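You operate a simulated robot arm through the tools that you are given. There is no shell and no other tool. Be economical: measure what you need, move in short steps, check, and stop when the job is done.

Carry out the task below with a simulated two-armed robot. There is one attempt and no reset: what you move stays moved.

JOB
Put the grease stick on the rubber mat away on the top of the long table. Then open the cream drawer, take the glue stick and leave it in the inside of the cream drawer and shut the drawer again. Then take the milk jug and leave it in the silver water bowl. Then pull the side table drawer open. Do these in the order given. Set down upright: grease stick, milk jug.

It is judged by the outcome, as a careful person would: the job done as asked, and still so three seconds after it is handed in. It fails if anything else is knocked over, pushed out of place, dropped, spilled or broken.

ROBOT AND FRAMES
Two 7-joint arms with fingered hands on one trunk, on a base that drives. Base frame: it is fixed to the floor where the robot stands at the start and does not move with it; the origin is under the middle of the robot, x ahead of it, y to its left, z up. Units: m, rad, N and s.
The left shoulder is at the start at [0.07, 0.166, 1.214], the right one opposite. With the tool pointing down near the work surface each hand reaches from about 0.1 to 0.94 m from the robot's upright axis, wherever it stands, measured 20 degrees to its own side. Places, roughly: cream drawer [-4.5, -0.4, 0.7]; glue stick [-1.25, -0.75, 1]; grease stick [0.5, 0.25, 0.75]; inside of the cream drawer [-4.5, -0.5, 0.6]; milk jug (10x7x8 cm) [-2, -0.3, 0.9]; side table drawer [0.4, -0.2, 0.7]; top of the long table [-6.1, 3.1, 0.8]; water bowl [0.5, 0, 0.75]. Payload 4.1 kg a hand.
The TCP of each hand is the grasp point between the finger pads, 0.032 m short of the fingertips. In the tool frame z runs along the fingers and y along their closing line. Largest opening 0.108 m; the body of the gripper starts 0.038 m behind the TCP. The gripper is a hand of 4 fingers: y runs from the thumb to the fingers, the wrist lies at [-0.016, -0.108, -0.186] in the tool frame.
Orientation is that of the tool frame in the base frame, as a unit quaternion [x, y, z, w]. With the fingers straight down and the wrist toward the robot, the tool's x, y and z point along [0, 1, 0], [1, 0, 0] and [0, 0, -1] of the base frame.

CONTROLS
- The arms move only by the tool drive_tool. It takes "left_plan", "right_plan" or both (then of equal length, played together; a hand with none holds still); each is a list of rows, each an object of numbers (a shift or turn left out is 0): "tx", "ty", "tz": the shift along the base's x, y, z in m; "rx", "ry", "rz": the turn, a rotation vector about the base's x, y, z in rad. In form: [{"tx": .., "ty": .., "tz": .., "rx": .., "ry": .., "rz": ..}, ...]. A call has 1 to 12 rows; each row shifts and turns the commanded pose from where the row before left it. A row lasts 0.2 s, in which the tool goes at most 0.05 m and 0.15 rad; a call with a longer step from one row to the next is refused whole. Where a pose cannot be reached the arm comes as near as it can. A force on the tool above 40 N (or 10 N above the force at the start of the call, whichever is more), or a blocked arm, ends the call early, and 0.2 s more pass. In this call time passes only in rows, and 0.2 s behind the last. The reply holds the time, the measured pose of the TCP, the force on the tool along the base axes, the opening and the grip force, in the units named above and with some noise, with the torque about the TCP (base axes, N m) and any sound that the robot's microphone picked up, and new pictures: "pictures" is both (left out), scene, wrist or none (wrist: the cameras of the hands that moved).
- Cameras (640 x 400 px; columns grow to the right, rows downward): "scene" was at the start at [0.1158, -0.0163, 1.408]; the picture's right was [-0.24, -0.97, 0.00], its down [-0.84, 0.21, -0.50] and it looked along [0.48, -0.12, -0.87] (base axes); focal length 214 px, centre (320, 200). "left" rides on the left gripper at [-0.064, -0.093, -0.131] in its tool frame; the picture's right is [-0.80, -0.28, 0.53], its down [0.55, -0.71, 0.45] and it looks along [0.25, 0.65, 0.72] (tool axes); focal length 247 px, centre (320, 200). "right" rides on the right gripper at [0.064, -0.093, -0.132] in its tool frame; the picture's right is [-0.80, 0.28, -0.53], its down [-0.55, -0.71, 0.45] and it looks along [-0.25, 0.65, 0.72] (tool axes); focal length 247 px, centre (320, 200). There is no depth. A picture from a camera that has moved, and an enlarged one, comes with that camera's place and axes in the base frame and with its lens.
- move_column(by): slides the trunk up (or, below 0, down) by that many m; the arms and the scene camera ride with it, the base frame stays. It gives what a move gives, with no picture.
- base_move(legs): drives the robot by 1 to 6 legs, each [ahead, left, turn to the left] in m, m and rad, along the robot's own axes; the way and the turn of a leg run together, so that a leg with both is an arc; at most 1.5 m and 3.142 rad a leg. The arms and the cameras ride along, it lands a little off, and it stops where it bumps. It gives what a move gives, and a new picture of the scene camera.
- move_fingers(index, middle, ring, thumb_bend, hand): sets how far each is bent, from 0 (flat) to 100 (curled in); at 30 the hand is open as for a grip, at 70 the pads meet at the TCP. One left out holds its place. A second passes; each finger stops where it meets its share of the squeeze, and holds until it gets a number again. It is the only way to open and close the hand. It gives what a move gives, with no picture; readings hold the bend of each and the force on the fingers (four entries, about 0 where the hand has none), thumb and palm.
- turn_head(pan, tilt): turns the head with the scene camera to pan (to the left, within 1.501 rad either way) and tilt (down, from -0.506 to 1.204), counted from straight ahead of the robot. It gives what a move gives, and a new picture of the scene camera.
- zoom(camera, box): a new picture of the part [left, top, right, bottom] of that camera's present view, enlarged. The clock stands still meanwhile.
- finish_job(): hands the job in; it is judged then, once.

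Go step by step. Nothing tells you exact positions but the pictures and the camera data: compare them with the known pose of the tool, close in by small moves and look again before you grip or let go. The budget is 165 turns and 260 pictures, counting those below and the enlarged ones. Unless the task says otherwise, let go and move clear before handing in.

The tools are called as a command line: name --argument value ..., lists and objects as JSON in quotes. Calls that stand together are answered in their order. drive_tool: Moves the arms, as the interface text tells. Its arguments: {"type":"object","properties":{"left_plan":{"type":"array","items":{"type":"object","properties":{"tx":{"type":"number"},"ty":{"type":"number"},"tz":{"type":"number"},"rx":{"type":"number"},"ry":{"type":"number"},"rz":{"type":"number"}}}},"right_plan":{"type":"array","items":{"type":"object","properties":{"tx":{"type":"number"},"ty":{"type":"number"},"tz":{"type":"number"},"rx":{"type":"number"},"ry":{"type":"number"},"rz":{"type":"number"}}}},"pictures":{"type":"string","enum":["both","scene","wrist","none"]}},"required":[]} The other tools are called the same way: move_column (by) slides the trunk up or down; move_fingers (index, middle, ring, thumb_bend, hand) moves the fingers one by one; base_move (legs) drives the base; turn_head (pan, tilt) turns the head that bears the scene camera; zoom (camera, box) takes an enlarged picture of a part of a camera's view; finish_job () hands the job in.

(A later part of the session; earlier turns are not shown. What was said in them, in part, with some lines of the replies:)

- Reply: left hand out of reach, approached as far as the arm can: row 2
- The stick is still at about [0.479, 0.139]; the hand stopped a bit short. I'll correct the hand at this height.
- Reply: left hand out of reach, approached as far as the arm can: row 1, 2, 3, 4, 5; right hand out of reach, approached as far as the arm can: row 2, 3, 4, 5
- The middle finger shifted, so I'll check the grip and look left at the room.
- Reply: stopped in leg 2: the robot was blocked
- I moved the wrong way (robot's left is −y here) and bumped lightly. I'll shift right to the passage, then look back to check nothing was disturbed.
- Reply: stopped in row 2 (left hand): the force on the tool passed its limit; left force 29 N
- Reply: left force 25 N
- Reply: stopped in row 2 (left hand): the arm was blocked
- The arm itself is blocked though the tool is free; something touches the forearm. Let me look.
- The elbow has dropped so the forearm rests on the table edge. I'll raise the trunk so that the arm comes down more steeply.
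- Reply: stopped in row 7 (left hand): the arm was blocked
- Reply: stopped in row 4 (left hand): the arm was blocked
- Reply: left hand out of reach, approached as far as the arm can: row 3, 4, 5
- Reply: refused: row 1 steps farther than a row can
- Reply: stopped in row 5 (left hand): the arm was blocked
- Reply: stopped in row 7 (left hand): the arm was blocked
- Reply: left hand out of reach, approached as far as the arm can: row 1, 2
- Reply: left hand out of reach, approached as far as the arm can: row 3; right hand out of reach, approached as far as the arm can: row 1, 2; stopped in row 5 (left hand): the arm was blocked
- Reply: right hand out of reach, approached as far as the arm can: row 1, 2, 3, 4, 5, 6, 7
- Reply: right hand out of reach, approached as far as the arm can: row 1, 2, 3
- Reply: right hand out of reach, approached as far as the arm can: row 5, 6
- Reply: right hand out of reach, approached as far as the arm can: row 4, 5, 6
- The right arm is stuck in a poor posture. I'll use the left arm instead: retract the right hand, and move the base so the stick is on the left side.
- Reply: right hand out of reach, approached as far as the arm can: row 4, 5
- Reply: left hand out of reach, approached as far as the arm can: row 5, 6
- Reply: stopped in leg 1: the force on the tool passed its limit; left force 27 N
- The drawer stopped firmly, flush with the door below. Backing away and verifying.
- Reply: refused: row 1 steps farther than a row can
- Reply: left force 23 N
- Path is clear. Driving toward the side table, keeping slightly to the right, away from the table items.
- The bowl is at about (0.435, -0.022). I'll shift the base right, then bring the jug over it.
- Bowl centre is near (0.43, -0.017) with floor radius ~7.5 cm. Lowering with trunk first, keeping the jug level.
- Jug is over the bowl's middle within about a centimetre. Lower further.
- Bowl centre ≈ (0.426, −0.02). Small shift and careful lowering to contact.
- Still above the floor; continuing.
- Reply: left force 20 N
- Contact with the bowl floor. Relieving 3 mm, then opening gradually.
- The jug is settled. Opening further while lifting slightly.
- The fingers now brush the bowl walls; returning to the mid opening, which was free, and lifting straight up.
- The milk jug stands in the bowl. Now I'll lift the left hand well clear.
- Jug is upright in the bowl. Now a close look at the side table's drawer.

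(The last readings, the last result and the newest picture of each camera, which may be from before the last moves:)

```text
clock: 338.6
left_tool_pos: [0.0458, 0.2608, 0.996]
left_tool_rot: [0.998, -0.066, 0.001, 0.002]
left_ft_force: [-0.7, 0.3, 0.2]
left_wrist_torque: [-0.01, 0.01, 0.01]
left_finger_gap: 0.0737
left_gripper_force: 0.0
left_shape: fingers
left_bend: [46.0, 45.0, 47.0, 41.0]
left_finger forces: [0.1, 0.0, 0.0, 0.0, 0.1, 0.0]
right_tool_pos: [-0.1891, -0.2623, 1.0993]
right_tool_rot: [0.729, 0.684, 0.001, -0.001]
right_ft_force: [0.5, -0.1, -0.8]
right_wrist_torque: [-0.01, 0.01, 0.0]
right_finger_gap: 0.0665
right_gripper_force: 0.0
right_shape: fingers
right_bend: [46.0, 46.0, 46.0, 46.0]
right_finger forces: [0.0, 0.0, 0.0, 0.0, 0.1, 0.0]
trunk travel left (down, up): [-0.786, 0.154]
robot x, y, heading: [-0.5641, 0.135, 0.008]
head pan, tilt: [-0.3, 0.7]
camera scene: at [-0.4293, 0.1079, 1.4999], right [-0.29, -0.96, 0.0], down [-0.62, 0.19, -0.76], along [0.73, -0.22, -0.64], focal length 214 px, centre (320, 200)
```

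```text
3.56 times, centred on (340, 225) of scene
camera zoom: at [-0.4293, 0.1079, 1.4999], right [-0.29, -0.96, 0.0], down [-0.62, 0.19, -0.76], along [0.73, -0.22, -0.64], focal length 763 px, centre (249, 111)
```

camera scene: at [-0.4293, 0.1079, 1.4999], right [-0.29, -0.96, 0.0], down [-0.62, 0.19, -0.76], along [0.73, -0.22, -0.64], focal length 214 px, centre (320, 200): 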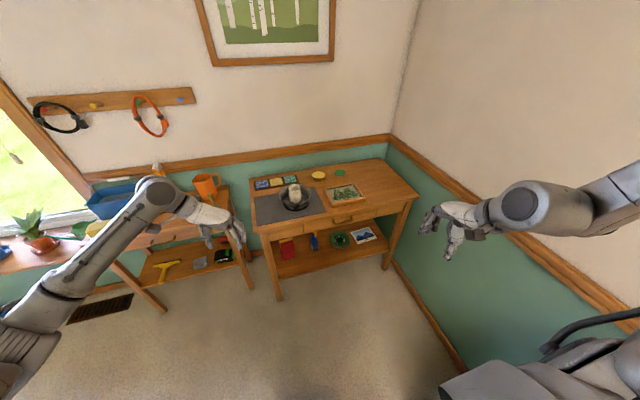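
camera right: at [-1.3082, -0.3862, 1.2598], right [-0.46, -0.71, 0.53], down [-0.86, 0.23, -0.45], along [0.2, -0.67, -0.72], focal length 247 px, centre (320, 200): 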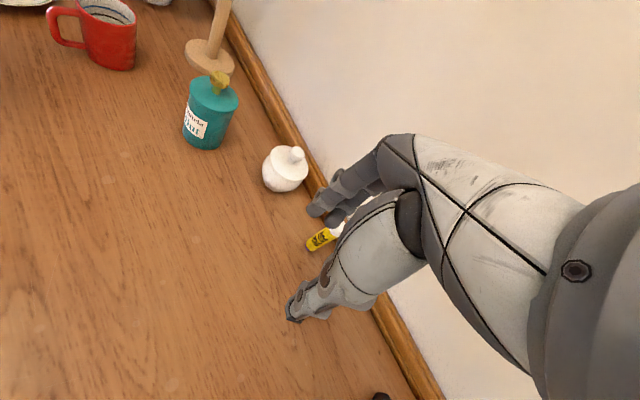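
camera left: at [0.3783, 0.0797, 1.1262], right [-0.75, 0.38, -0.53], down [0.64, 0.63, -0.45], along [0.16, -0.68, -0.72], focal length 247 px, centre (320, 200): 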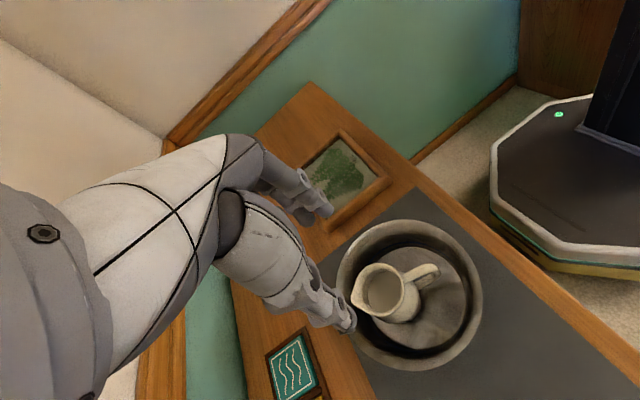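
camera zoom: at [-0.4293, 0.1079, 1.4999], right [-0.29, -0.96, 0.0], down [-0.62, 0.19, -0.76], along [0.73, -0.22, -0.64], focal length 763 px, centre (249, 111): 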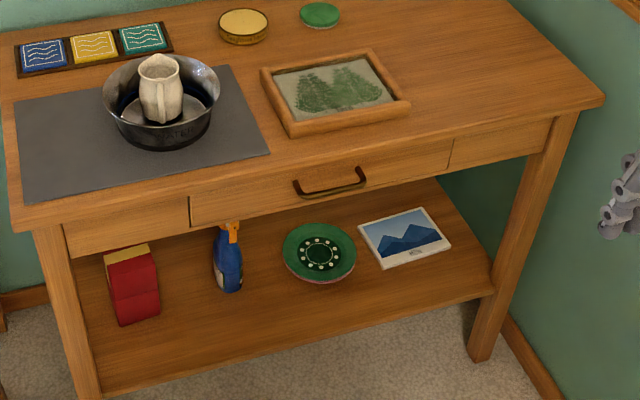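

The drawer's bar handle is near [0.29, -0.24, 0.69]. The right arm suits it best from here; first I'll bring the right hand down in free space to a better posture.

drive_tool --right_plan '[{"tz": -0.04}, {"tz": -0.04}, {"tz": -0.04}, {"tz": -0.04}, {"tz": -0.03, "tx": 0.02}, {"tz": -0.03, "tx": 0.03}]'

```text
clock: 340.0
left_tool_pos: [0.0435, 0.2581, 0.9972]
left_tool_rot: [0.998, -0.066, 0.001, 0.0]
left_ft_force: [-0.4, -1.2, -1.0]
left_wrist_torque: [0.0, -0.02, 0.06]
left_finger_gap: 0.0737
left_gripper_force: 0.0
left_shape: fingers
left_bend: [46.0, 45.0, 47.0, 41.0]
left_finger forces: [0.0, 0.0, 0.1, 0.1, 0.0, 0.1]
right_tool_pos: [-0.1431, -0.2785, 0.9325]
right_tool_rot: [0.73, 0.683, 0.002, 0.0]
right_ft_force: [-0.2, 0.3, -0.6]
right_wrist_torque: [0.0, -0.02, 0.01]
right_finger_gap: 0.0666
right_gripper_force: 0.1
right_shape: fingers
right_bend: [46.0, 46.0, 46.0, 46.0]
right_finger forces: [0.0, 0.0, 0.0, 0.0, 0.1, 0.0]
right hand out of reach, approached as far as the arm can: row 5, 6
trunk travel left (down, up): [-0.786, 0.154]
robot x, y, heading: [-0.5639, 0.133, 0.011]
head pan, tilt: [-0.3, 0.7]
camera scene: at [-0.4323, 0.1048, 1.5002], right [-0.29, -0.96, 0.0], down [-0.61, 0.19, -0.77], along [0.73, -0.22, -0.64], focal length 214 px, centre (320, 200)
camera right: at [-0.2334, -0.2091, 1.0648], right [0.23, -0.82, 0.53], down [-0.74, -0.5, -0.45], along [0.63, -0.29, -0.72], focal length 247 px, centre (320, 200)
```

scene: 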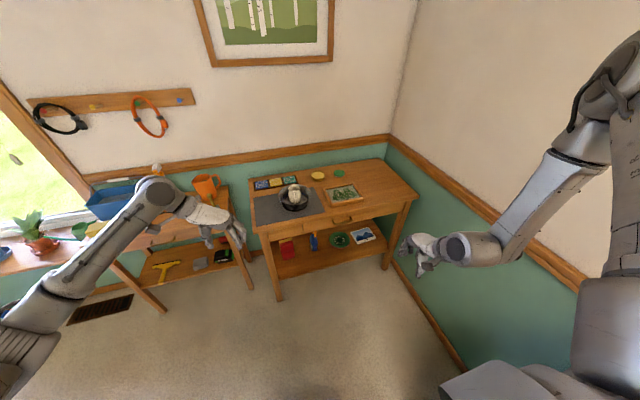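
right: 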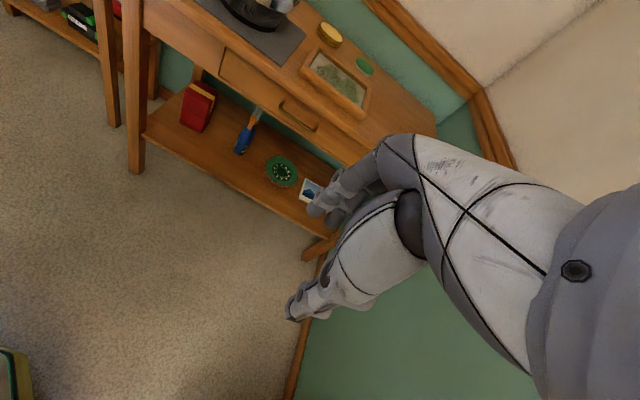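

The right elbow is raised; extending the arm outwards should free it. I'll reach forward at this height.

drive_tool --right_plan '[{"tx": 0.04}, {"tx": 0.04}, {"tx": 0.04}, {"tx": 0.04}, {"tx": 0.04}, {"tx": 0.04}, {"tx": 0.04, "tz": -0.02}, {"tx": 0.03, "tz": -0.03}]' --pictures "scene"

```text
clock: 341.8
left_tool_pos: [0.0463, 0.261, 0.9958]
left_tool_rot: [0.998, -0.065, 0.001, 0.001]
left_ft_force: [0.3, -0.1, -0.2]
left_wrist_torque: [0.0, -0.02, 0.0]
left_finger_gap: 0.0732
left_gripper_force: 0.1
left_shape: fingers
left_bend: [46.0, 45.0, 47.0, 41.0]
left_finger forces: [0.1, 0.1, 0.0, 0.0, 0.0, 0.0]
right_tool_pos: [0.0757, -0.2931, 1.0202]
right_tool_rot: [0.73, 0.684, 0.001, 0.0]
right_ft_force: [0.3, 0.9, -0.5]
right_wrist_torque: [0.0, -0.03, -0.02]
right_finger_gap: 0.0665
right_gripper_force: 0.0
right_shape: fingers
right_bend: [46.0, 46.0, 46.0, 46.0]
right_finger forces: [0.1, 0.0, 0.1, 0.0, 0.0, 0.0]
right hand out of reach, approached as far as the arm can: row 1, 2, 3, 4, 5, 6, 7, 8
trunk travel left (down, up): [-0.786, 0.154]
robot x, y, heading: [-0.5616, 0.1325, 0.004]
head pan, tilt: [-0.3, 0.7]
camera scene: at [-0.429, 0.1075, 1.5], right [-0.29, -0.96, 0.0], down [-0.62, 0.19, -0.76], along [0.73, -0.22, -0.64], focal length 214 px, centre (320, 200)
```

scene: 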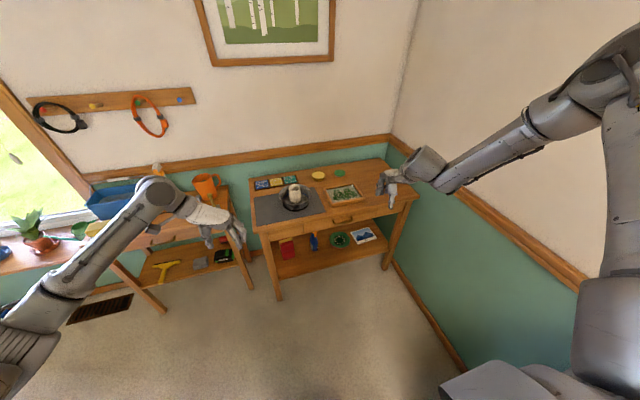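

The wrist seems limiting when the hand points straight down. I'll pitch the hand forward, which I need anyway, and see whether the arm frees up.

drive_tool --right_plan '[{"ry": -0.14}, {"ry": -0.14}, {"ry": -0.14}, {"ry": -0.14}, {"ry": -0.14}, {"ry": -0.14}, {"ry": -0.14}, {"ry": -0.14}, {"ry": -0.14}, {"ry": -0.14}]' --pictures "scene"

```text
clock: 344.0
left_tool_pos: [0.0466, 0.2625, 0.9956]
left_tool_rot: [0.998, -0.065, 0.0, 0.002]
left_ft_force: [-0.2, 1.2, -0.1]
left_wrist_torque: [0.0, 0.0, 0.0]
left_finger_gap: 0.0732
left_gripper_force: 0.2
left_shape: fingers
left_bend: [46.0, 45.0, 47.0, 41.0]
left_finger forces: [0.0, 0.0, 0.0, 0.0, 0.0, 0.0]
right_tool_pos: [0.0084, -0.2602, 1.2156]
right_tool_rot: [0.557, 0.524, 0.471, 0.44]
right_ft_force: [0.0, 0.3, -1.0]
right_wrist_torque: [0.0, 0.02, -0.01]
right_finger_gap: 0.0665
right_gripper_force: 0.0
right_shape: fingers
right_bend: [46.0, 46.0, 46.0, 46.0]
right_finger forces: [0.0, 0.0, 0.1, 0.0, 0.0, 0.0]
right hand out of reach, approached as far as the arm can: row 2, 3, 4, 5, 6, 7, 8, 9, 10
trunk travel left (down, up): [-0.786, 0.154]
robot x, y, heading: [-0.5631, 0.1343, 0.004]
head pan, tilt: [-0.3, 0.7]
camera scene: at [-0.4287, 0.1083, 1.4999], right [-0.29, -0.96, 0.0], down [-0.62, 0.19, -0.76], along [0.73, -0.22, -0.64], focal length 214 px, centre (320, 200)
```

scene: 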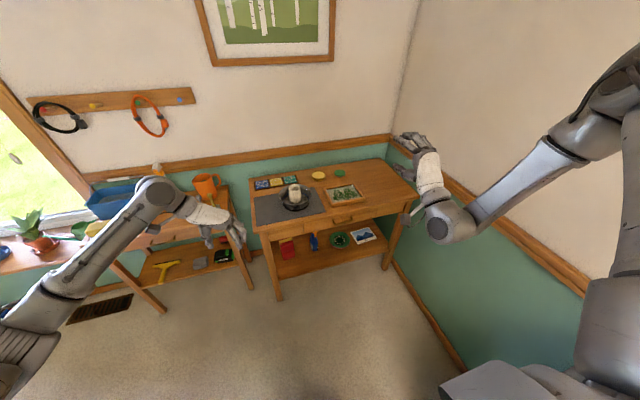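

The hand now points forward. I'll extend it further forward and slightly down, then use the trunk for height.

drive_tool --right_plan '[{"tx": 0.04}, {"tx": 0.04}, {"tx": 0.04}, {"tx": 0.04}, {"tx": 0.03}, {"tz": -0.03}, {"tz": -0.03}, {"tz": -0.03}]' --pictures "scene"

```text
clock: 345.8
left_tool_pos: [0.0465, 0.2599, 0.9962]
left_tool_rot: [0.998, -0.066, 0.0, 0.001]
left_ft_force: [0.6, 0.0, 0.1]
left_wrist_torque: [0.02, 0.02, 0.02]
left_finger_gap: 0.0733
left_gripper_force: 0.1
left_shape: fingers
left_bend: [46.0, 45.0, 47.0, 41.0]
left_finger forces: [0.0, 0.0, 0.1, 0.0, 0.1, 0.0]
right_tool_pos: [0.1121, -0.2423, 1.2598]
right_tool_rot: [0.559, 0.524, 0.469, 0.441]
right_ft_force: [-0.6, 0.2, 0.2]
right_wrist_torque: [-0.02, 0.0, 0.0]
right_finger_gap: 0.0662
right_gripper_force: 0.1
right_shape: fingers
right_bend: [46.0, 46.0, 46.0, 46.0]
right_finger forces: [0.0, 0.0, 0.0, 0.1, 0.0, 0.1]
right hand out of reach, approached as far as the arm can: row 1, 2, 3, 4, 5, 6, 7, 8
trunk travel left (down, up): [-0.786, 0.154]
robot x, y, heading: [-0.5591, 0.1306, 0.007]
head pan, tilt: [-0.3, 0.7]
camera scene: at [-0.429, 0.1077, 1.5], right [-0.29, -0.96, 0.0], down [-0.62, 0.19, -0.76], along [0.73, -0.22, -0.64], focal length 214 px, centre (320, 200)
```

scene: 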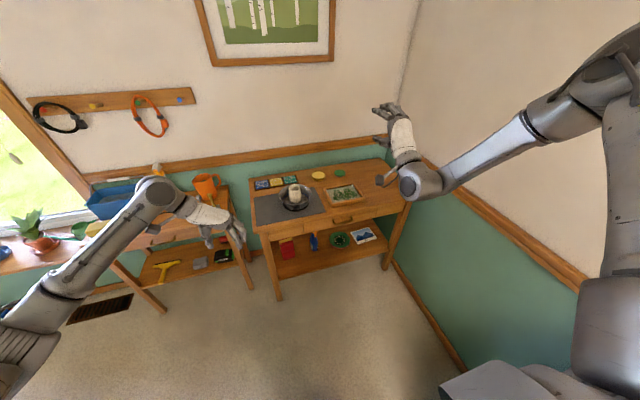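

The right hand holds forward-pointing. I'll move the left hand out of the way, then lower the trunk so the right hand comes to handle height.

drive_tool --left_plan '[{"ty": 0.03, "tz": 0.02, "tx": -0.02}, {"ty": 0.03, "tz": 0.02, "tx": -0.02}, {"ty": 0.03, "tz": 0.02, "tx": -0.02}, {"tz": 0.03, "tx": -0.02}]' --pictures "none"

move_column --by -0.45

turn_head --pan -0.3 --tilt 0.45

```text
clock: 346.8
left_tool_pos: [-0.0358, 0.351, 1.0869]
left_tool_rot: [0.998, -0.065, 0.0, 0.001]
left_ft_force: [0.0, 0.0, 0.1]
left_wrist_torque: [0.06, 0.02, 0.0]
left_finger_gap: 0.0733
left_gripper_force: 0.1
left_shape: fingers
left_bend: [46.0, 45.0, 47.0, 41.0]
left_finger forces: [0.1, 0.1, 0.0, 0.1, 0.1, 0.0]
right_tool_pos: [0.1121, -0.2437, 1.2596]
right_tool_rot: [0.558, 0.523, 0.469, 0.441]
right_ft_force: [0.6, 0.8, -1.0]
right_wrist_torque: [-0.02, 0.0, -0.02]
right_finger_gap: 0.0667
right_gripper_force: 0.0
right_shape: fingers
right_bend: [46.0, 46.0, 46.0, 46.0]
right_finger forces: [0.0, 0.0, 0.1, 0.1, 0.1, 0.1]
trunk travel left (down, up): [-0.786, 0.154]
robot x, y, heading: [-0.561, 0.1356, 0.006]
head pan, tilt: [-0.3, 0.7]
```

```text
refused: -0.45 is not a number from -0.4 to 0.4
```

```text
clock: 347.6
left_tool_pos: [-0.0336, 0.3507, 1.0863]
left_tool_rot: [0.998, -0.065, 0.0, 0.001]
left_ft_force: [-0.2, 0.7, 0.5]
left_wrist_torque: [0.0, 0.03, 0.02]
left_finger_gap: 0.0735
left_gripper_force: 0.0
left_shape: fingers
left_bend: [46.0, 45.0, 47.0, 41.0]
left_finger forces: [0.0, 0.0, 0.0, 0.0, 0.1, 0.0]
right_tool_pos: [0.114, -0.2427, 1.2589]
right_tool_rot: [0.559, 0.523, 0.469, 0.441]
right_ft_force: [0.9, 0.9, -0.2]
right_wrist_torque: [0.01, 0.0, -0.03]
right_finger_gap: 0.0664
right_gripper_force: 0.0
right_shape: fingers
right_bend: [46.0, 46.0, 46.0, 46.0]
right_finger forces: [0.0, 0.0, 0.1, 0.0, 0.1, 0.0]
trunk travel left (down, up): [-0.786, 0.154]
robot x, y, heading: [-0.5624, 0.1322, 0.006]
head pan, tilt: [-0.3, 0.45]
camera scene: at [-0.422, 0.1056, 1.522], right [-0.29, -0.96, 0.0], down [-0.42, 0.13, -0.9], along [0.86, -0.26, -0.44], focal length 214 px, centre (320, 200)
```

scene: 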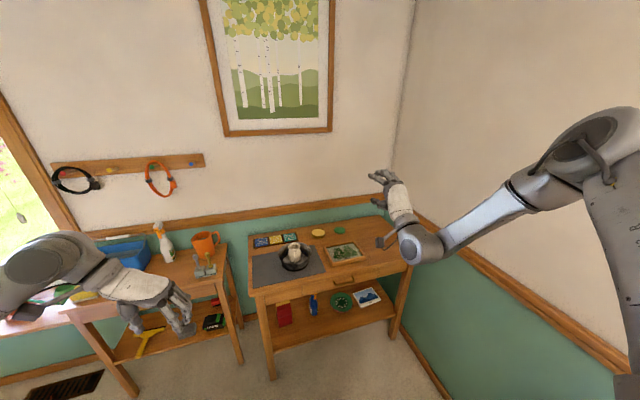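

Lowering the trunk in two steps (max 0.4 each).

move_column --by -0.4

move_column --by -0.16

turn_head --pan -0.35 --tilt 0.4

zoom --camera "right" --box '[0, 0, 640, 400]'

```text
clock: 351.4
left_tool_pos: [-0.0344, 0.3501, 0.686]
left_tool_rot: [0.998, -0.065, 0.0, 0.001]
left_ft_force: [0.2, -0.1, -0.2]
left_wrist_torque: [0.04, 0.0, 0.01]
left_finger_gap: 0.0732
left_gripper_force: 0.1
left_shape: fingers
left_bend: [46.0, 45.0, 47.0, 41.0]
left_finger forces: [0.0, 0.0, 0.1, 0.1, 0.0, 0.0]
right_tool_pos: [0.1125, -0.2428, 0.8594]
right_tool_rot: [0.558, 0.523, 0.469, 0.441]
right_ft_force: [0.5, 0.5, -0.5]
right_wrist_torque: [0.0, 0.02, -0.04]
right_finger_gap: 0.0665
right_gripper_force: 0.0
right_shape: fingers
right_bend: [46.0, 46.0, 46.0, 46.0]
right_finger forces: [0.1, 0.1, 0.0, 0.0, 0.1, 0.0]
trunk travel left (down, up): [-0.386, 0.554]
robot x, y, heading: [-0.5625, 0.1316, 0.005]
head pan, tilt: [-0.3, 0.45]
```

```text
clock: 353.2
left_tool_pos: [-0.0339, 0.3507, 0.5261]
left_tool_rot: [0.998, -0.065, 0.0, 0.001]
left_ft_force: [-0.3, -0.3, -0.3]
left_wrist_torque: [0.0, 0.02, -0.01]
left_finger_gap: 0.0731
left_gripper_force: 0.1
left_shape: fingers
left_bend: [46.0, 45.0, 47.0, 41.0]
left_finger forces: [0.1, 0.1, 0.0, 0.0, 0.0, 0.0]
right_tool_pos: [0.1133, -0.243, 0.6999]
right_tool_rot: [0.559, 0.523, 0.469, 0.441]
right_ft_force: [0.2, -0.6, 1.4]
right_wrist_torque: [0.01, -0.02, 0.0]
right_finger_gap: 0.0662
right_gripper_force: 0.0
right_shape: fingers
right_bend: [46.0, 46.0, 46.0, 46.0]
right_finger forces: [0.0, 0.0, 0.1, 0.1, 0.0, 0.0]
trunk travel left (down, up): [-0.226, 0.714]
robot x, y, heading: [-0.5585, 0.1321, 0.004]
head pan, tilt: [-0.3, 0.45]
```

```text
clock: 353.8
left_tool_pos: [-0.034, 0.3515, 0.5258]
left_tool_rot: [0.998, -0.065, 0.0, 0.002]
left_ft_force: [-0.3, 0.0, 0.7]
left_wrist_torque: [0.02, -0.01, 0.0]
left_finger_gap: 0.0736
left_gripper_force: 0.1
left_shape: fingers
left_bend: [46.0, 45.0, 47.0, 41.0]
left_finger forces: [0.0, 0.0, 0.1, 0.0, 0.0, 0.1]
right_tool_pos: [0.1132, -0.2424, 0.6991]
right_tool_rot: [0.559, 0.523, 0.469, 0.441]
right_ft_force: [-0.2, 0.2, 0.5]
right_wrist_torque: [-0.03, 0.01, 0.03]
right_finger_gap: 0.0664
right_gripper_force: 0.1
right_shape: fingers
right_bend: [46.0, 46.0, 46.0, 46.0]
right_finger forces: [0.1, 0.0, 0.1, 0.0, 0.0, 0.0]
trunk travel left (down, up): [-0.226, 0.714]
robot x, y, heading: [-0.5603, 0.1355, 0.002]
head pan, tilt: [-0.351, 0.4]
camera scene: at [-0.4233, 0.101, 0.9668], right [-0.34, -0.94, 0.0], down [-0.37, 0.13, -0.92], along [0.87, -0.31, -0.39], focal length 214 px, centre (320, 200)
```

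scene: 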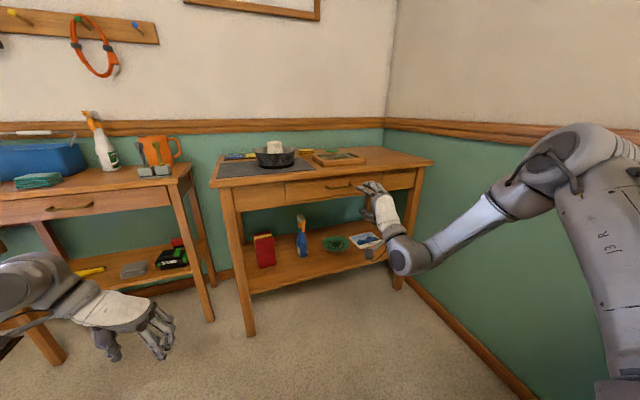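

```text
1.00 times, centred on (320, 200) of right (not enlarged: the box is as wide or as high as the picture)
camera zoom: at [-0.0322, -0.1737, 0.6342], right [-0.49, -0.81, 0.32], down [0.31, -0.5, -0.81], along [0.82, -0.29, 0.5], focal length 247 px, centre (320, 200)
```

zoom: 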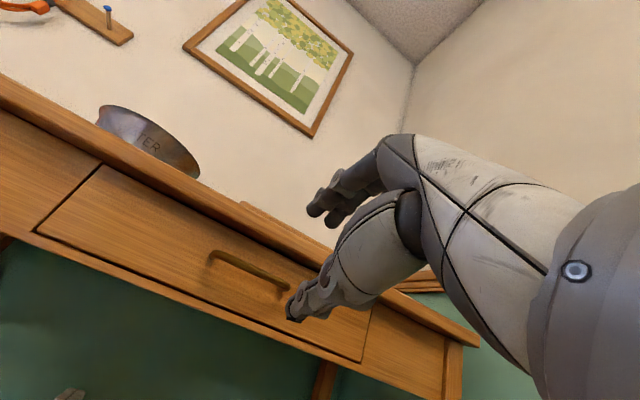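

Handle located at [0.301, -0.238, 0.694], the hand lined up. The table top overhangs just above, so I'll nearly close the hand (small gap) and approach with the base.

move_fingers --hand "right" --index 57 --middle 57 --ring 57 --thumb_bend 55

move_column --by -0.008

base_move --legs '[[0.11, 0, 0]]'

zoom --camera "right" --box '[0, 0, 640, 400]'

```text
clock: 354.8
left_tool_pos: [-0.0336, 0.3522, 0.5246]
left_tool_rot: [0.998, -0.065, 0.0, 0.0]
left_ft_force: [0.2, -0.5, -0.7]
left_wrist_torque: [0.01, 0.01, 0.02]
left_finger_gap: 0.0733
left_gripper_force: 0.1
left_shape: fingers
left_bend: [46.0, 45.0, 47.0, 41.0]
left_finger forces: [0.0, 0.1, 0.0, 0.0, 0.0, 0.0]
right_tool_pos: [0.1135, -0.243, 0.6992]
right_tool_rot: [0.559, 0.523, 0.469, 0.441]
right_ft_force: [0.3, -1.0, 0.3]
right_wrist_torque: [0.01, -0.03, 0.01]
right_finger_gap: 0.0415
right_gripper_force: 0.0
right_shape: fingers
right_bend: [56.0, 56.0, 56.0, 55.0]
right_finger forces: [0.1, 0.0, 0.1, 0.1, 0.0, 0.1]
trunk travel left (down, up): [-0.226, 0.714]
robot x, y, heading: [-0.5626, 0.1322, 0.004]
head pan, tilt: [-0.351, 0.4]
```

```text
clock: 355.4
left_tool_pos: [-0.0346, 0.3515, 0.5173]
left_tool_rot: [0.998, -0.065, 0.0, 0.001]
left_ft_force: [1.1, 0.3, -0.8]
left_wrist_torque: [-0.05, -0.01, 0.0]
left_finger_gap: 0.0735
left_gripper_force: 0.0
left_shape: fingers
left_bend: [46.0, 45.0, 47.0, 41.0]
left_finger forces: [0.0, 0.1, 0.1, 0.0, 0.0, 0.0]
right_tool_pos: [0.1129, -0.2423, 0.6907]
right_tool_rot: [0.558, 0.524, 0.47, 0.441]
right_ft_force: [-0.1, -0.3, -0.4]
right_wrist_torque: [-0.04, -0.02, 0.02]
right_finger_gap: 0.0414
right_gripper_force: 0.0
right_shape: fingers
right_bend: [56.0, 56.0, 56.0, 55.0]
right_finger forces: [0.0, 0.0, 0.0, 0.0, 0.0, 0.0]
trunk travel left (down, up): [-0.218, 0.722]
robot x, y, heading: [-0.5643, 0.1345, 0.006]
head pan, tilt: [-0.351, 0.4]
```

```text
clock: 356.6
left_tool_pos: [0.0749, 0.3505, 0.5169]
left_tool_rot: [0.998, -0.065, 0.0, 0.002]
left_ft_force: [0.4, 1.2, -0.7]
left_wrist_torque: [0.01, 0.0, 0.01]
left_finger_gap: 0.0733
left_gripper_force: 0.1
left_shape: fingers
left_bend: [46.0, 45.0, 47.0, 41.0]
left_finger forces: [0.0, 0.0, 0.0, 0.0, 0.0, 0.0]
right_tool_pos: [0.2215, -0.2433, 0.6918]
right_tool_rot: [0.56, 0.523, 0.468, 0.44]
right_ft_force: [0.3, 0.1, -0.2]
right_wrist_torque: [0.01, 0.01, 0.02]
right_finger_gap: 0.0414
right_gripper_force: 0.1
right_shape: fingers
right_bend: [56.0, 56.0, 56.0, 55.0]
right_finger forces: [0.1, 0.0, 0.0, 0.0, 0.0, 0.0]
trunk travel left (down, up): [-0.218, 0.722]
robot x, y, heading: [-0.4504, 0.1336, 0.003]
head pan, tilt: [-0.351, 0.4]
camera scene: at [-0.3138, 0.1013, 0.9587], right [-0.34, -0.94, 0.0], down [-0.37, 0.13, -0.92], along [0.87, -0.31, -0.39], focal length 214 px, centre (320, 200)
```

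scene: 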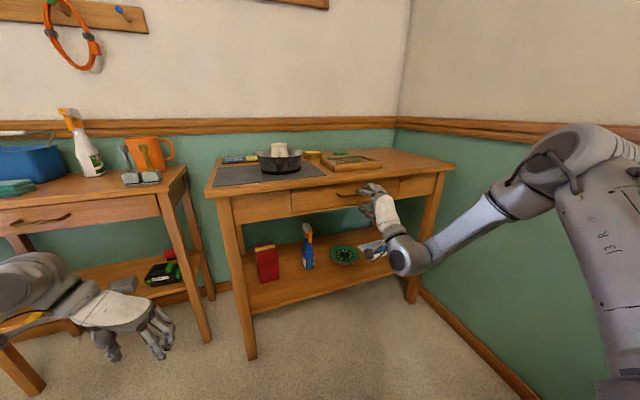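

```text
1.00 times, centred on (320, 200) of right (not enlarged: the box is as wide or as high as the picture)
camera zoom: at [0.0769, -0.1738, 0.626], right [-0.49, -0.81, 0.32], down [0.31, -0.5, -0.81], along [0.82, -0.29, 0.5], focal length 247 px, centre (320, 200)
```

zoom: 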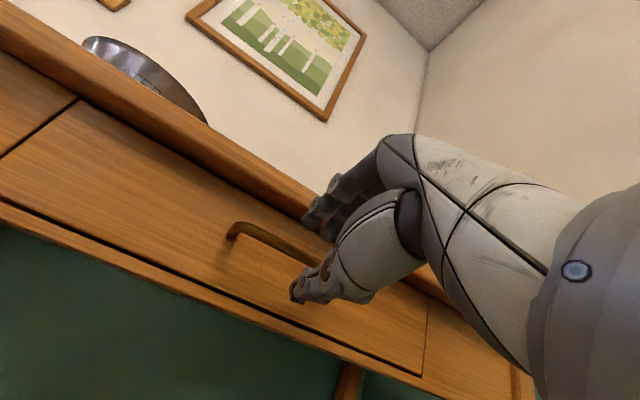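

Lined up. Moving in 4 cm, then checking.

base_move --legs '[[0.04, 0, 0]]'

zoom --camera "right" --box '[180, 120, 440, 320]'

zoom --camera "scene" --box '[270, 130, 470, 270]'

```text
clock: 357.5
left_tool_pos: [0.1162, 0.3519, 0.5178]
left_tool_rot: [0.998, -0.065, 0.0, 0.001]
left_ft_force: [0.2, -0.2, 0.0]
left_wrist_torque: [0.01, 0.01, -0.03]
left_finger_gap: 0.0733
left_gripper_force: 0.0
left_shape: fingers
left_bend: [46.0, 45.0, 47.0, 41.0]
left_finger forces: [0.1, 0.0, 0.0, 0.0, 0.0, 0.0]
right_tool_pos: [0.2633, -0.2424, 0.6908]
right_tool_rot: [0.559, 0.524, 0.469, 0.44]
right_ft_force: [0.2, 0.7, 0.2]
right_wrist_torque: [0.03, -0.01, 0.04]
right_finger_gap: 0.0415
right_gripper_force: 0.3
right_shape: fingers
right_bend: [56.0, 56.0, 56.0, 55.0]
right_finger forces: [0.0, 0.7, 0.0, 0.0, 0.0, 0.0]
trunk travel left (down, up): [-0.218, 0.722]
robot x, y, heading: [-0.4147, 0.129, 0.007]
head pan, tilt: [-0.351, 0.4]
camera scene: at [-0.2735, 0.1014, 0.9587], right [-0.34, -0.94, 0.0], down [-0.37, 0.13, -0.92], along [0.87, -0.31, -0.39], focal length 214 px, centre (320, 200)
```

scene: 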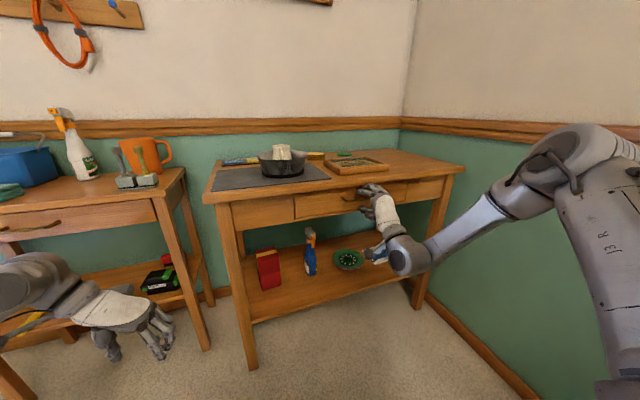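

```text
2.00 times, centred on (310, 220) of right
camera zoom: at [0.1171, -0.1736, 0.626], right [-0.49, -0.81, 0.32], down [0.31, -0.5, -0.81], along [0.82, -0.29, 0.5], focal length 494 px, centre (340, 160)
```

zoom: 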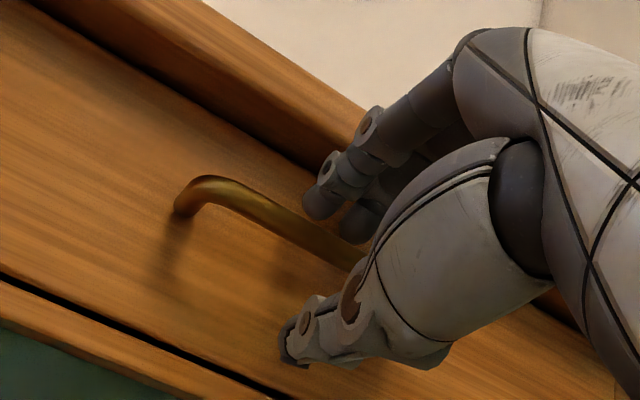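

```text
2.86 times, centred on (370, 200) of scene
camera zoom: at [-0.2735, 0.1014, 0.9587], right [-0.34, -0.94, 0.0], down [-0.37, 0.13, -0.92], along [0.87, -0.31, -0.39], focal length 613 px, centre (177, 200)
```

zoom: 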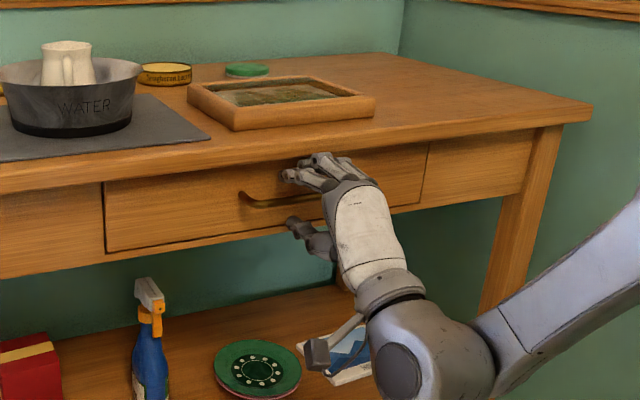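

The fingers are above and the thumb below the bar, slightly touching the slab. Lower 4 mm and move in 2.5 cm.

move_column --by -0.005

base_move --legs '[[0.025, 0, 0]]'

zoom --camera "right" --box '[180, 120, 440, 320]'

```text
clock: 358.0
left_tool_pos: [0.1157, 0.3505, 0.5126]
left_tool_rot: [0.998, -0.066, -0.001, 0.0]
left_ft_force: [0.3, 0.2, 0.4]
left_wrist_torque: [0.03, -0.02, -0.01]
left_finger_gap: 0.0736
left_gripper_force: 0.0
left_shape: fingers
left_bend: [46.0, 45.0, 47.0, 41.0]
left_finger forces: [0.0, 0.0, 0.0, 0.0, 0.1, 0.1]
right_tool_pos: [0.2617, -0.2424, 0.6868]
right_tool_rot: [0.558, 0.523, 0.469, 0.441]
right_ft_force: [-0.2, 0.5, 0.2]
right_wrist_torque: [0.01, 0.02, -0.03]
right_finger_gap: 0.0413
right_gripper_force: 0.2
right_shape: fingers
right_bend: [56.0, 56.0, 56.0, 55.0]
right_finger forces: [0.0, 0.0, 0.0, 0.0, 0.0, 0.1]
trunk travel left (down, up): [-0.213, 0.727]
robot x, y, heading: [-0.4133, 0.1307, 0.003]
head pan, tilt: [-0.351, 0.4]
```

```text
clock: 358.9
left_tool_pos: [0.1309, 0.3501, 0.5125]
left_tool_rot: [0.998, -0.066, 0.0, 0.001]
left_ft_force: [0.2, -0.8, 0.2]
left_wrist_torque: [-0.01, 0.02, 0.03]
left_finger_gap: 0.0734
left_gripper_force: 0.1
left_shape: fingers
left_bend: [46.0, 45.0, 47.0, 41.0]
left_finger forces: [0.0, 0.0, 0.0, 0.1, 0.0, 0.1]
right_tool_pos: [0.2722, -0.2436, 0.687]
right_tool_rot: [0.556, 0.522, 0.472, 0.441]
right_ft_force: [-13.4, 1.3, -1.0]
right_wrist_torque: [0.02, -0.36, 0.12]
right_finger_gap: 0.0401
right_gripper_force: 7.8
right_shape: fingers
right_bend: [57.0, 58.0, 56.0, 55.0]
right_finger forces: [12.5, 3.2, 0.0, 0.0, 0.1, 0.0]
trunk travel left (down, up): [-0.213, 0.727]
robot x, y, heading: [-0.3965, 0.1324, -0.001]
head pan, tilt: [-0.351, 0.4]
stopped in leg 1: the force on the tool passed its limit (the readings are from after the stop); the commanded pose is now the measured one
camera scene: at [-0.2607, 0.1013, 0.954], right [-0.34, -0.94, 0.0], down [-0.36, 0.13, -0.92], along [0.87, -0.32, -0.39], focal length 214 px, centre (320, 200)
```

scene: 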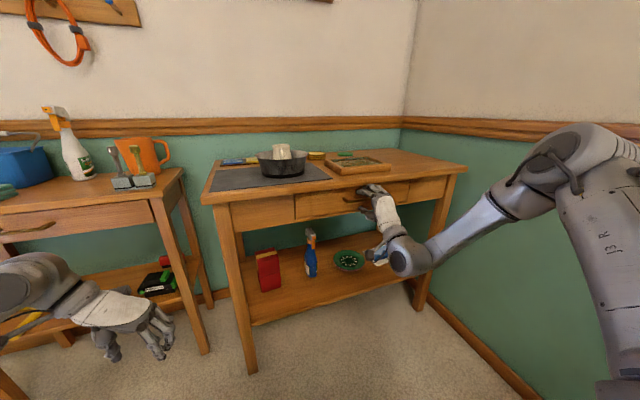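

```text
2.00 times, centred on (310, 220) of right
camera zoom: at [0.1268, -0.1745, 0.6213], right [-0.49, -0.82, 0.31], down [0.32, -0.5, -0.8], along [0.81, -0.29, 0.51], focal length 494 px, centre (340, 160)
```

zoom: 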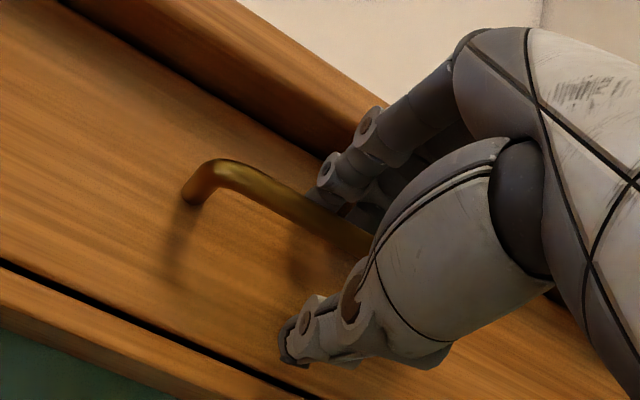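

The fingertips are behind the bar now. Closing the fingers to hook it.

move_fingers --hand "right" --index 80 --middle 80 --ring 80 --thumb_bend 78

zoom --camera "right" --box '[180, 120, 440, 320]'

```text
clock: 359.9
left_tool_pos: [0.1305, 0.3498, 0.5133]
left_tool_rot: [0.998, -0.066, 0.0, 0.002]
left_ft_force: [-0.4, -0.5, -0.7]
left_wrist_torque: [-0.02, 0.03, 0.01]
left_finger_gap: 0.0732
left_gripper_force: 0.0
left_shape: fingers
left_bend: [46.0, 45.0, 47.0, 41.0]
left_finger forces: [0.0, 0.0, 0.0, 0.0, 0.0, 0.1]
right_tool_pos: [0.2734, -0.2434, 0.6864]
right_tool_rot: [0.557, 0.523, 0.472, 0.441]
right_ft_force: [1.1, -0.5, 1.6]
right_wrist_torque: [-0.13, 0.29, 0.53]
right_finger_gap: 0.0
right_gripper_force: 24.0
right_shape: fingers
right_bend: [75.0, 79.0, 76.0, 74.0]
right_finger forces: [0.1, 6.6, 13.0, 0.1, 28.8, 0.1]
trunk travel left (down, up): [-0.213, 0.727]
robot x, y, heading: [-0.4006, 0.1344, -0.002]
head pan, tilt: [-0.351, 0.4]
```

```text
2.00 times, centred on (310, 220) of right
camera zoom: at [0.1282, -0.1742, 0.6209], right [-0.49, -0.82, 0.32], down [0.32, -0.5, -0.8], along [0.81, -0.29, 0.51], focal length 494 px, centre (340, 160)
```

zoom: 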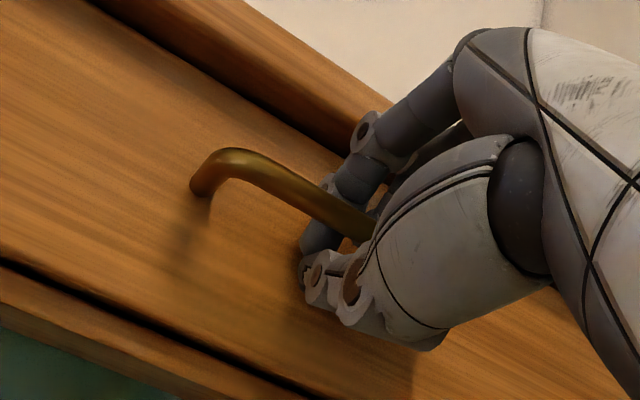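

Hooked around the bar. Pulling the drawer open gently by driving back.

base_move --legs '[[-0.08, 0, 0]]'

zoom --camera "right" --box '[0, 0, 640, 400]'

```text
clock: 360.9
left_tool_pos: [0.0505, 0.3506, 0.5129]
left_tool_rot: [0.998, -0.067, 0.0, 0.0]
left_ft_force: [-0.4, 0.4, 0.4]
left_wrist_torque: [-0.01, -0.01, 0.02]
left_finger_gap: 0.0735
left_gripper_force: 0.1
left_shape: fingers
left_bend: [46.0, 45.0, 47.0, 41.0]
left_finger forces: [0.1, 0.0, 0.0, 0.0, 0.1, 0.1]
right_tool_pos: [0.1924, -0.2428, 0.6871]
right_tool_rot: [0.557, 0.522, 0.472, 0.441]
right_ft_force: [0.0, -0.6, 0.6]
right_wrist_torque: [-0.11, 0.29, 0.55]
right_finger_gap: 0.0001
right_gripper_force: 26.2
right_shape: fingers
right_bend: [76.0, 79.0, 77.0, 75.0]
right_finger forces: [0.0, 6.6, 14.0, 0.0, 31.0, 0.1]
trunk travel left (down, up): [-0.213, 0.727]
robot x, y, heading: [-0.4814, 0.131, 0.002]
head pan, tilt: [-0.351, 0.4]
camera scene: at [-0.3399, 0.101, 0.9538], right [-0.34, -0.94, 0.0], down [-0.37, 0.13, -0.92], along [0.87, -0.31, -0.39], focal length 214 px, centre (320, 200)
```

scene: 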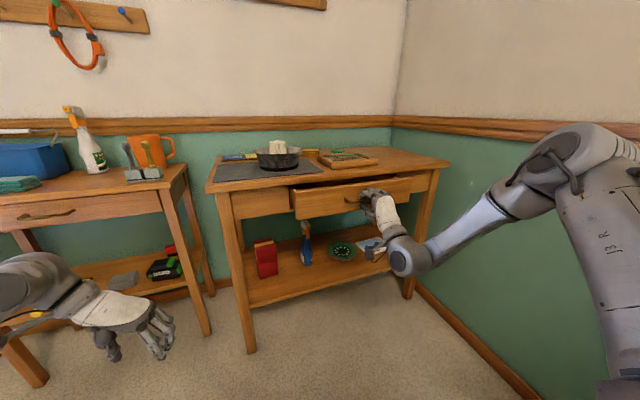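

```text
1.00 times, centred on (320, 200) of right (not enlarged: the box is as wide or as high as the picture)
camera zoom: at [0.0479, -0.1742, 0.6208], right [-0.48, -0.82, 0.32], down [0.32, -0.5, -0.8], along [0.81, -0.29, 0.51], focal length 247 px, centre (320, 200)
```

zoom: 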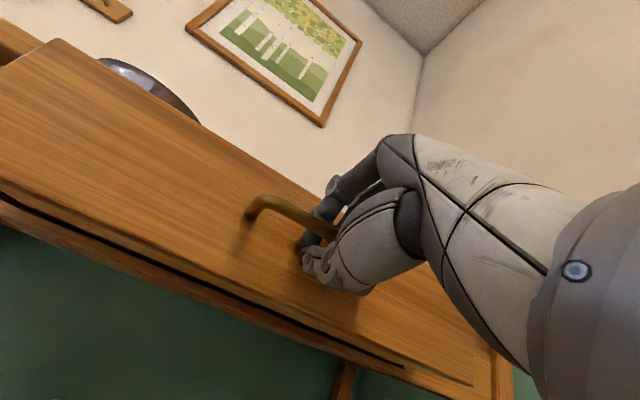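

The drawer is coming out smoothly and the table hasn't moved. Pulling further.

base_move --legs '[[-0.14, 0, 0]]'

```text
clock: 362.2
left_tool_pos: [-0.089, 0.3505, 0.5131]
left_tool_rot: [0.998, -0.066, 0.0, 0.0]
left_ft_force: [-0.3, 0.1, 0.2]
left_wrist_torque: [0.02, 0.0, 0.0]
left_finger_gap: 0.0734
left_gripper_force: 0.1
left_shape: fingers
left_bend: [46.0, 45.0, 47.0, 41.0]
left_finger forces: [0.0, 0.0, 0.0, 0.0, 0.0, 0.0]
right_tool_pos: [0.0541, -0.2431, 0.686]
right_tool_rot: [0.557, 0.522, 0.472, 0.441]
right_ft_force: [-1.1, 1.7, 0.3]
right_wrist_torque: [-0.05, 0.34, 0.59]
right_finger_gap: 0.0001
right_gripper_force: 26.0
right_shape: fingers
right_bend: [77.0, 79.0, 77.0, 75.0]
right_finger forces: [0.0, 6.9, 14.1, 0.0, 31.0, 0.0]
trunk travel left (down, up): [-0.213, 0.727]
robot x, y, heading: [-0.6163, 0.1307, -0.0]
head pan, tilt: [-0.351, 0.4]
camera scene: at [-0.4785, 0.1009, 0.9538], right [-0.34, -0.94, 0.0], down [-0.37, 0.13, -0.92], along [0.87, -0.31, -0.39], focal length 214 px, centre (320, 200)
```

scene: 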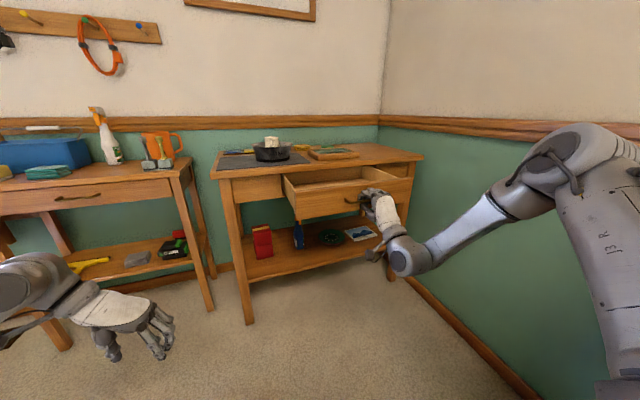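

Open by about 22 cm. Releasing the handle and backing off.

move_fingers --hand "right" --index 48 --middle 48 --ring 48 --thumb_bend 48

base_move --legs '[[-0.15, 0, 0]]'

zoom --camera "scene" --box '[200, 100, 440, 270]'

```text
clock: 363.2
left_tool_pos: [-0.0908, 0.3506, 0.5123]
left_tool_rot: [0.998, -0.066, 0.0, 0.001]
left_ft_force: [-0.3, 0.2, -0.1]
left_wrist_torque: [-0.02, -0.04, -0.03]
left_finger_gap: 0.0733
left_gripper_force: 0.1
left_shape: fingers
left_bend: [46.0, 45.0, 47.0, 41.0]
left_finger forces: [0.1, 0.0, 0.0, 0.1, 0.0, 0.1]
right_tool_pos: [0.0541, -0.2427, 0.6872]
right_tool_rot: [0.556, 0.523, 0.472, 0.441]
right_ft_force: [-0.9, 0.3, -0.3]
right_wrist_torque: [0.01, 0.02, -0.02]
right_finger_gap: 0.0605
right_gripper_force: 0.0
right_shape: fingers
right_bend: [48.0, 48.0, 48.0, 48.0]
right_finger forces: [0.0, 0.0, 0.1, 0.0, 0.1, 0.1]
trunk travel left (down, up): [-0.213, 0.727]
robot x, y, heading: [-0.6136, 0.1293, -0.004]
head pan, tilt: [-0.351, 0.4]
```

```text
clock: 364.4
left_tool_pos: [-0.1777, 0.3662, 0.5071]
left_tool_rot: [0.999, -0.051, -0.006, 0.001]
left_ft_force: [-0.8, -0.3, 0.7]
left_wrist_torque: [-0.04, 0.04, 0.01]
left_finger_gap: 0.0733
left_gripper_force: 0.2
left_shape: fingers
left_bend: [46.0, 45.0, 47.0, 41.0]
left_finger forces: [0.0, 0.0, 0.1, 0.0, 0.0, 0.0]
right_tool_pos: [-0.0151, -0.2152, 0.6761]
right_tool_rot: [0.548, 0.539, 0.475, 0.429]
right_ft_force: [0.0, 0.6, -0.3]
right_wrist_torque: [0.02, -0.01, -0.01]
right_finger_gap: 0.061
right_gripper_force: 0.0
right_shape: fingers
right_bend: [48.0, 48.0, 48.0, 48.0]
right_finger forces: [0.0, 0.0, 0.0, 0.0, 0.1, 0.1]
trunk travel left (down, up): [-0.213, 0.727]
robot x, y, heading: [-0.6996, 0.1337, 0.029]
head pan, tilt: [-0.351, 0.4]
stopped in leg 1: the robot was blocked; the commanded pose is now the measured one
camera scene: at [-0.5562, 0.1054, 0.9521], right [-0.31, -0.95, 0.0], down [-0.38, 0.12, -0.92], along [0.87, -0.29, -0.4], focal length 214 px, centre (320, 200)
```

scene: 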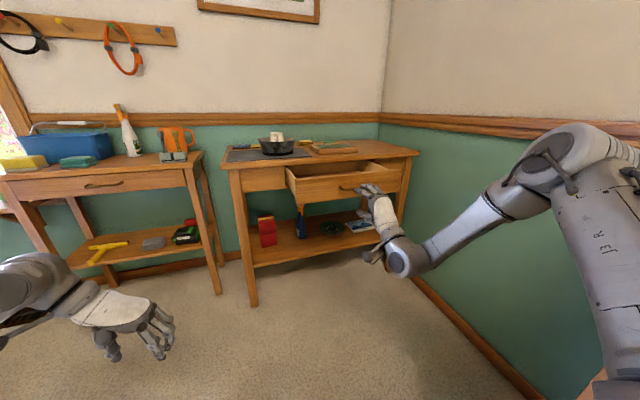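

```text
2.35 times, centred on (320, 185) of scene
camera zoom: at [-0.5562, 0.1054, 0.9521], right [-0.31, -0.95, 0.0], down [-0.38, 0.12, -0.92], along [0.87, -0.29, -0.4], focal length 505 px, centre (320, 235)
```

zoom: 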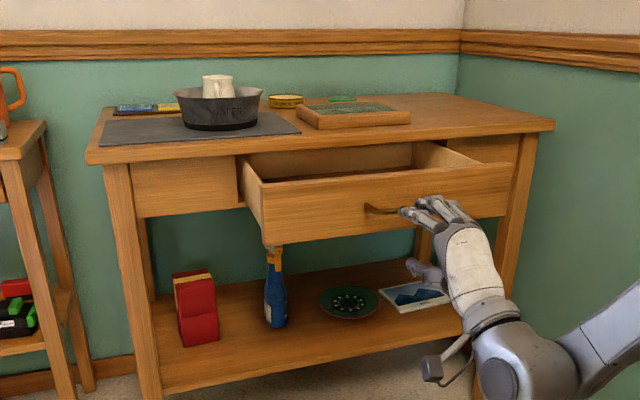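

The drawer stands open and the hand is clear. The base bumped something behind; I'll look around to be sure nothing moved.

turn_head --pan 1.5 --tilt 0.3

turn_head --pan -1.5 --tilt 0.3

```text
clock: 366.2
left_tool_pos: [-0.1761, 0.3645, 0.5049]
left_tool_rot: [0.999, -0.053, -0.007, 0.002]
left_ft_force: [-0.2, -0.2, -0.2]
left_wrist_torque: [-0.04, 0.02, 0.0]
left_finger_gap: 0.0736
left_gripper_force: 0.0
left_shape: fingers
left_bend: [46.0, 45.0, 47.0, 41.0]
left_finger forces: [0.0, 0.0, 0.0, 0.0, 0.0, 0.0]
right_tool_pos: [-0.0145, -0.2194, 0.6765]
right_tool_rot: [0.549, 0.539, 0.474, 0.429]
right_ft_force: [0.5, -0.1, 0.6]
right_wrist_torque: [0.01, 0.01, 0.0]
right_finger_gap: 0.0607
right_gripper_force: 0.0
right_shape: fingers
right_bend: [48.0, 48.0, 48.0, 48.0]
right_finger forces: [0.0, 0.1, 0.1, 0.1, 0.1, 0.0]
trunk travel left (down, up): [-0.213, 0.727]
robot x, y, heading: [-0.7023, 0.1345, 0.025]
head pan, tilt: [1.499, 0.3]
camera scene: at [-0.6382, 0.2284, 0.9617], right [1.0, -0.04, -0.01], down [-0.02, -0.3, -0.95], along [0.04, 0.95, -0.3], focal length 214 px, centre (320, 200)
```

scene: 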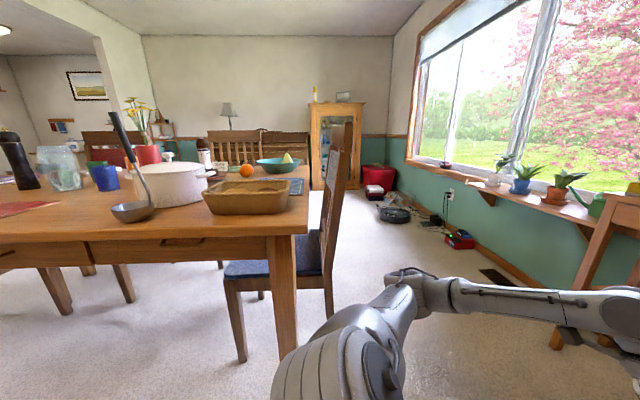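

```text
clock: 368.8
left_tool_pos: [-0.1769, 0.3636, 0.5052]
left_tool_rot: [0.999, -0.052, -0.007, 0.002]
left_ft_force: [0.0, 0.8, 0.6]
left_wrist_torque: [0.0, 0.01, -0.01]
left_finger_gap: 0.0736
left_gripper_force: 0.0
left_shape: fingers
left_bend: [46.0, 45.0, 47.0, 41.0]
left_finger forces: [0.0, 0.0, 0.0, 0.1, 0.0, 0.0]
right_tool_pos: [-0.0159, -0.2177, 0.6759]
right_tool_rot: [0.55, 0.539, 0.473, 0.429]
right_ft_force: [0.8, -0.3, -0.9]
right_wrist_torque: [-0.01, -0.01, -0.02]
right_finger_gap: 0.0607
right_gripper_force: 0.1
right_shape: fingers
right_bend: [48.0, 48.0, 48.0, 48.0]
right_finger forces: [0.1, 0.0, 0.0, 0.0, 0.1, 0.0]
trunk travel left (down, up): [-0.213, 0.727]
robot x, y, heading: [-0.7049, 0.1355, 0.031]
head pan, tilt: [-1.499, 0.3]
camera scene: at [-0.6325, 0.0419, 0.9622], right [-0.99, -0.1, 0.01], down [-0.04, 0.29, -0.96], along [0.09, -0.95, -0.29], focal length 214 px, centre (320, 200)
```

scene: 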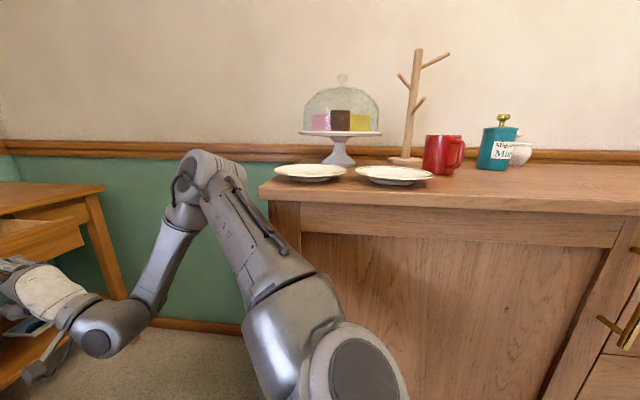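

Nothing was disturbed: the elbow just touched the counter's end. I'll ease 2 cm forward off it and do a final check of the side table.

base_move --legs '[[0.02, 0, 0]]'

turn_head --pan -0.35 --tilt 0.35

```text
clock: 369.6
left_tool_pos: [-0.1606, 0.3618, 0.5126]
left_tool_rot: [0.999, -0.054, 0.0, 0.001]
left_ft_force: [-0.5, -0.5, -0.3]
left_wrist_torque: [0.06, 0.02, 0.03]
left_finger_gap: 0.0735
left_gripper_force: 0.1
left_shape: fingers
left_bend: [46.0, 45.0, 47.0, 41.0]
left_finger forces: [0.0, 0.1, 0.1, 0.0, 0.0, 0.1]
right_tool_pos: [-0.0026, -0.2225, 0.685]
right_tool_rot: [0.548, 0.534, 0.476, 0.433]
right_ft_force: [0.4, 0.0, 1.1]
right_wrist_torque: [-0.03, -0.01, 0.03]
right_finger_gap: 0.0608
right_gripper_force: 0.0
right_shape: fingers
right_bend: [48.0, 48.0, 48.0, 48.0]
right_finger forces: [0.0, 0.0, 0.0, 0.0, 0.1, 0.0]
trunk travel left (down, up): [-0.213, 0.727]
robot x, y, heading: [-0.6869, 0.1329, 0.029]
head pan, tilt: [-1.499, 0.3]
camera scene: at [-0.6233, 0.0398, 0.9638], right [-1.0, -0.1, 0.0], down [-0.03, 0.29, -0.96], along [0.09, -0.95, -0.3], focal length 214 px, centre (320, 200)
```

scene: 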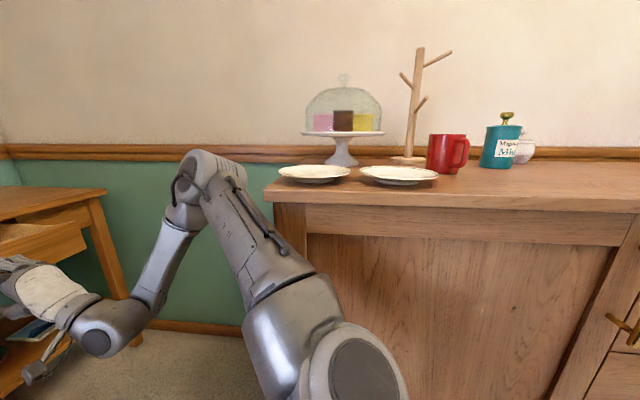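

```text
clock: 371.0
left_tool_pos: [-0.1592, 0.362, 0.5123]
left_tool_rot: [0.999, -0.054, -0.001, 0.001]
left_ft_force: [0.2, 0.9, 0.0]
left_wrist_torque: [0.04, 0.0, -0.02]
left_finger_gap: 0.0733
left_gripper_force: 0.2
left_shape: fingers
left_bend: [46.0, 45.0, 47.0, 41.0]
left_finger forces: [0.0, 0.0, 0.0, 0.0, 0.1, 0.0]
right_tool_pos: [-0.0031, -0.2226, 0.6839]
right_tool_rot: [0.548, 0.534, 0.476, 0.433]
right_ft_force: [-0.2, 0.2, -0.4]
right_wrist_torque: [-0.01, -0.01, -0.02]
right_finger_gap: 0.0608
right_gripper_force: 0.2
right_shape: fingers
right_bend: [48.0, 48.0, 48.0, 48.0]
right_finger forces: [0.0, 0.0, 0.0, 0.1, 0.0, 0.0]
trunk travel left (down, up): [-0.213, 0.727]
robot x, y, heading: [-0.6838, 0.1313, 0.027]
head pan, tilt: [-0.351, 0.351]
camera scene: at [-0.5444, 0.103, 0.9584], right [-0.32, -0.95, 0.0], down [-0.33, 0.11, -0.94], along [0.89, -0.3, -0.34], focal length 214 px, centre (320, 200)
```

scene: 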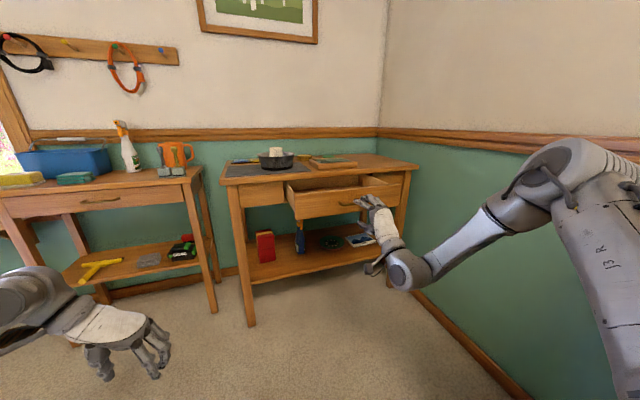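

All steps are done: the drawer is open, the jug is upright in the bowl, and both hands are clear. Handing in.

finish_job

```text
The job is handed in.
```

I did all four steps in the order you gave and handed the job in:

- **Grease stick:** it stands upright on the long table.
- **Glue stick:** it lies on its side in the cream drawer, because it was too tall to stand in there. The drawer is shut again.
- **Milk jug:** it stands upright in the water bowl with its milk.
- **Side table drawer:** it is pulled open about 22 cm.

The base bumped something twice, once near the end of the counter and once while backing away from the side table. I looked around each time and saw nothing knocked over or moved.
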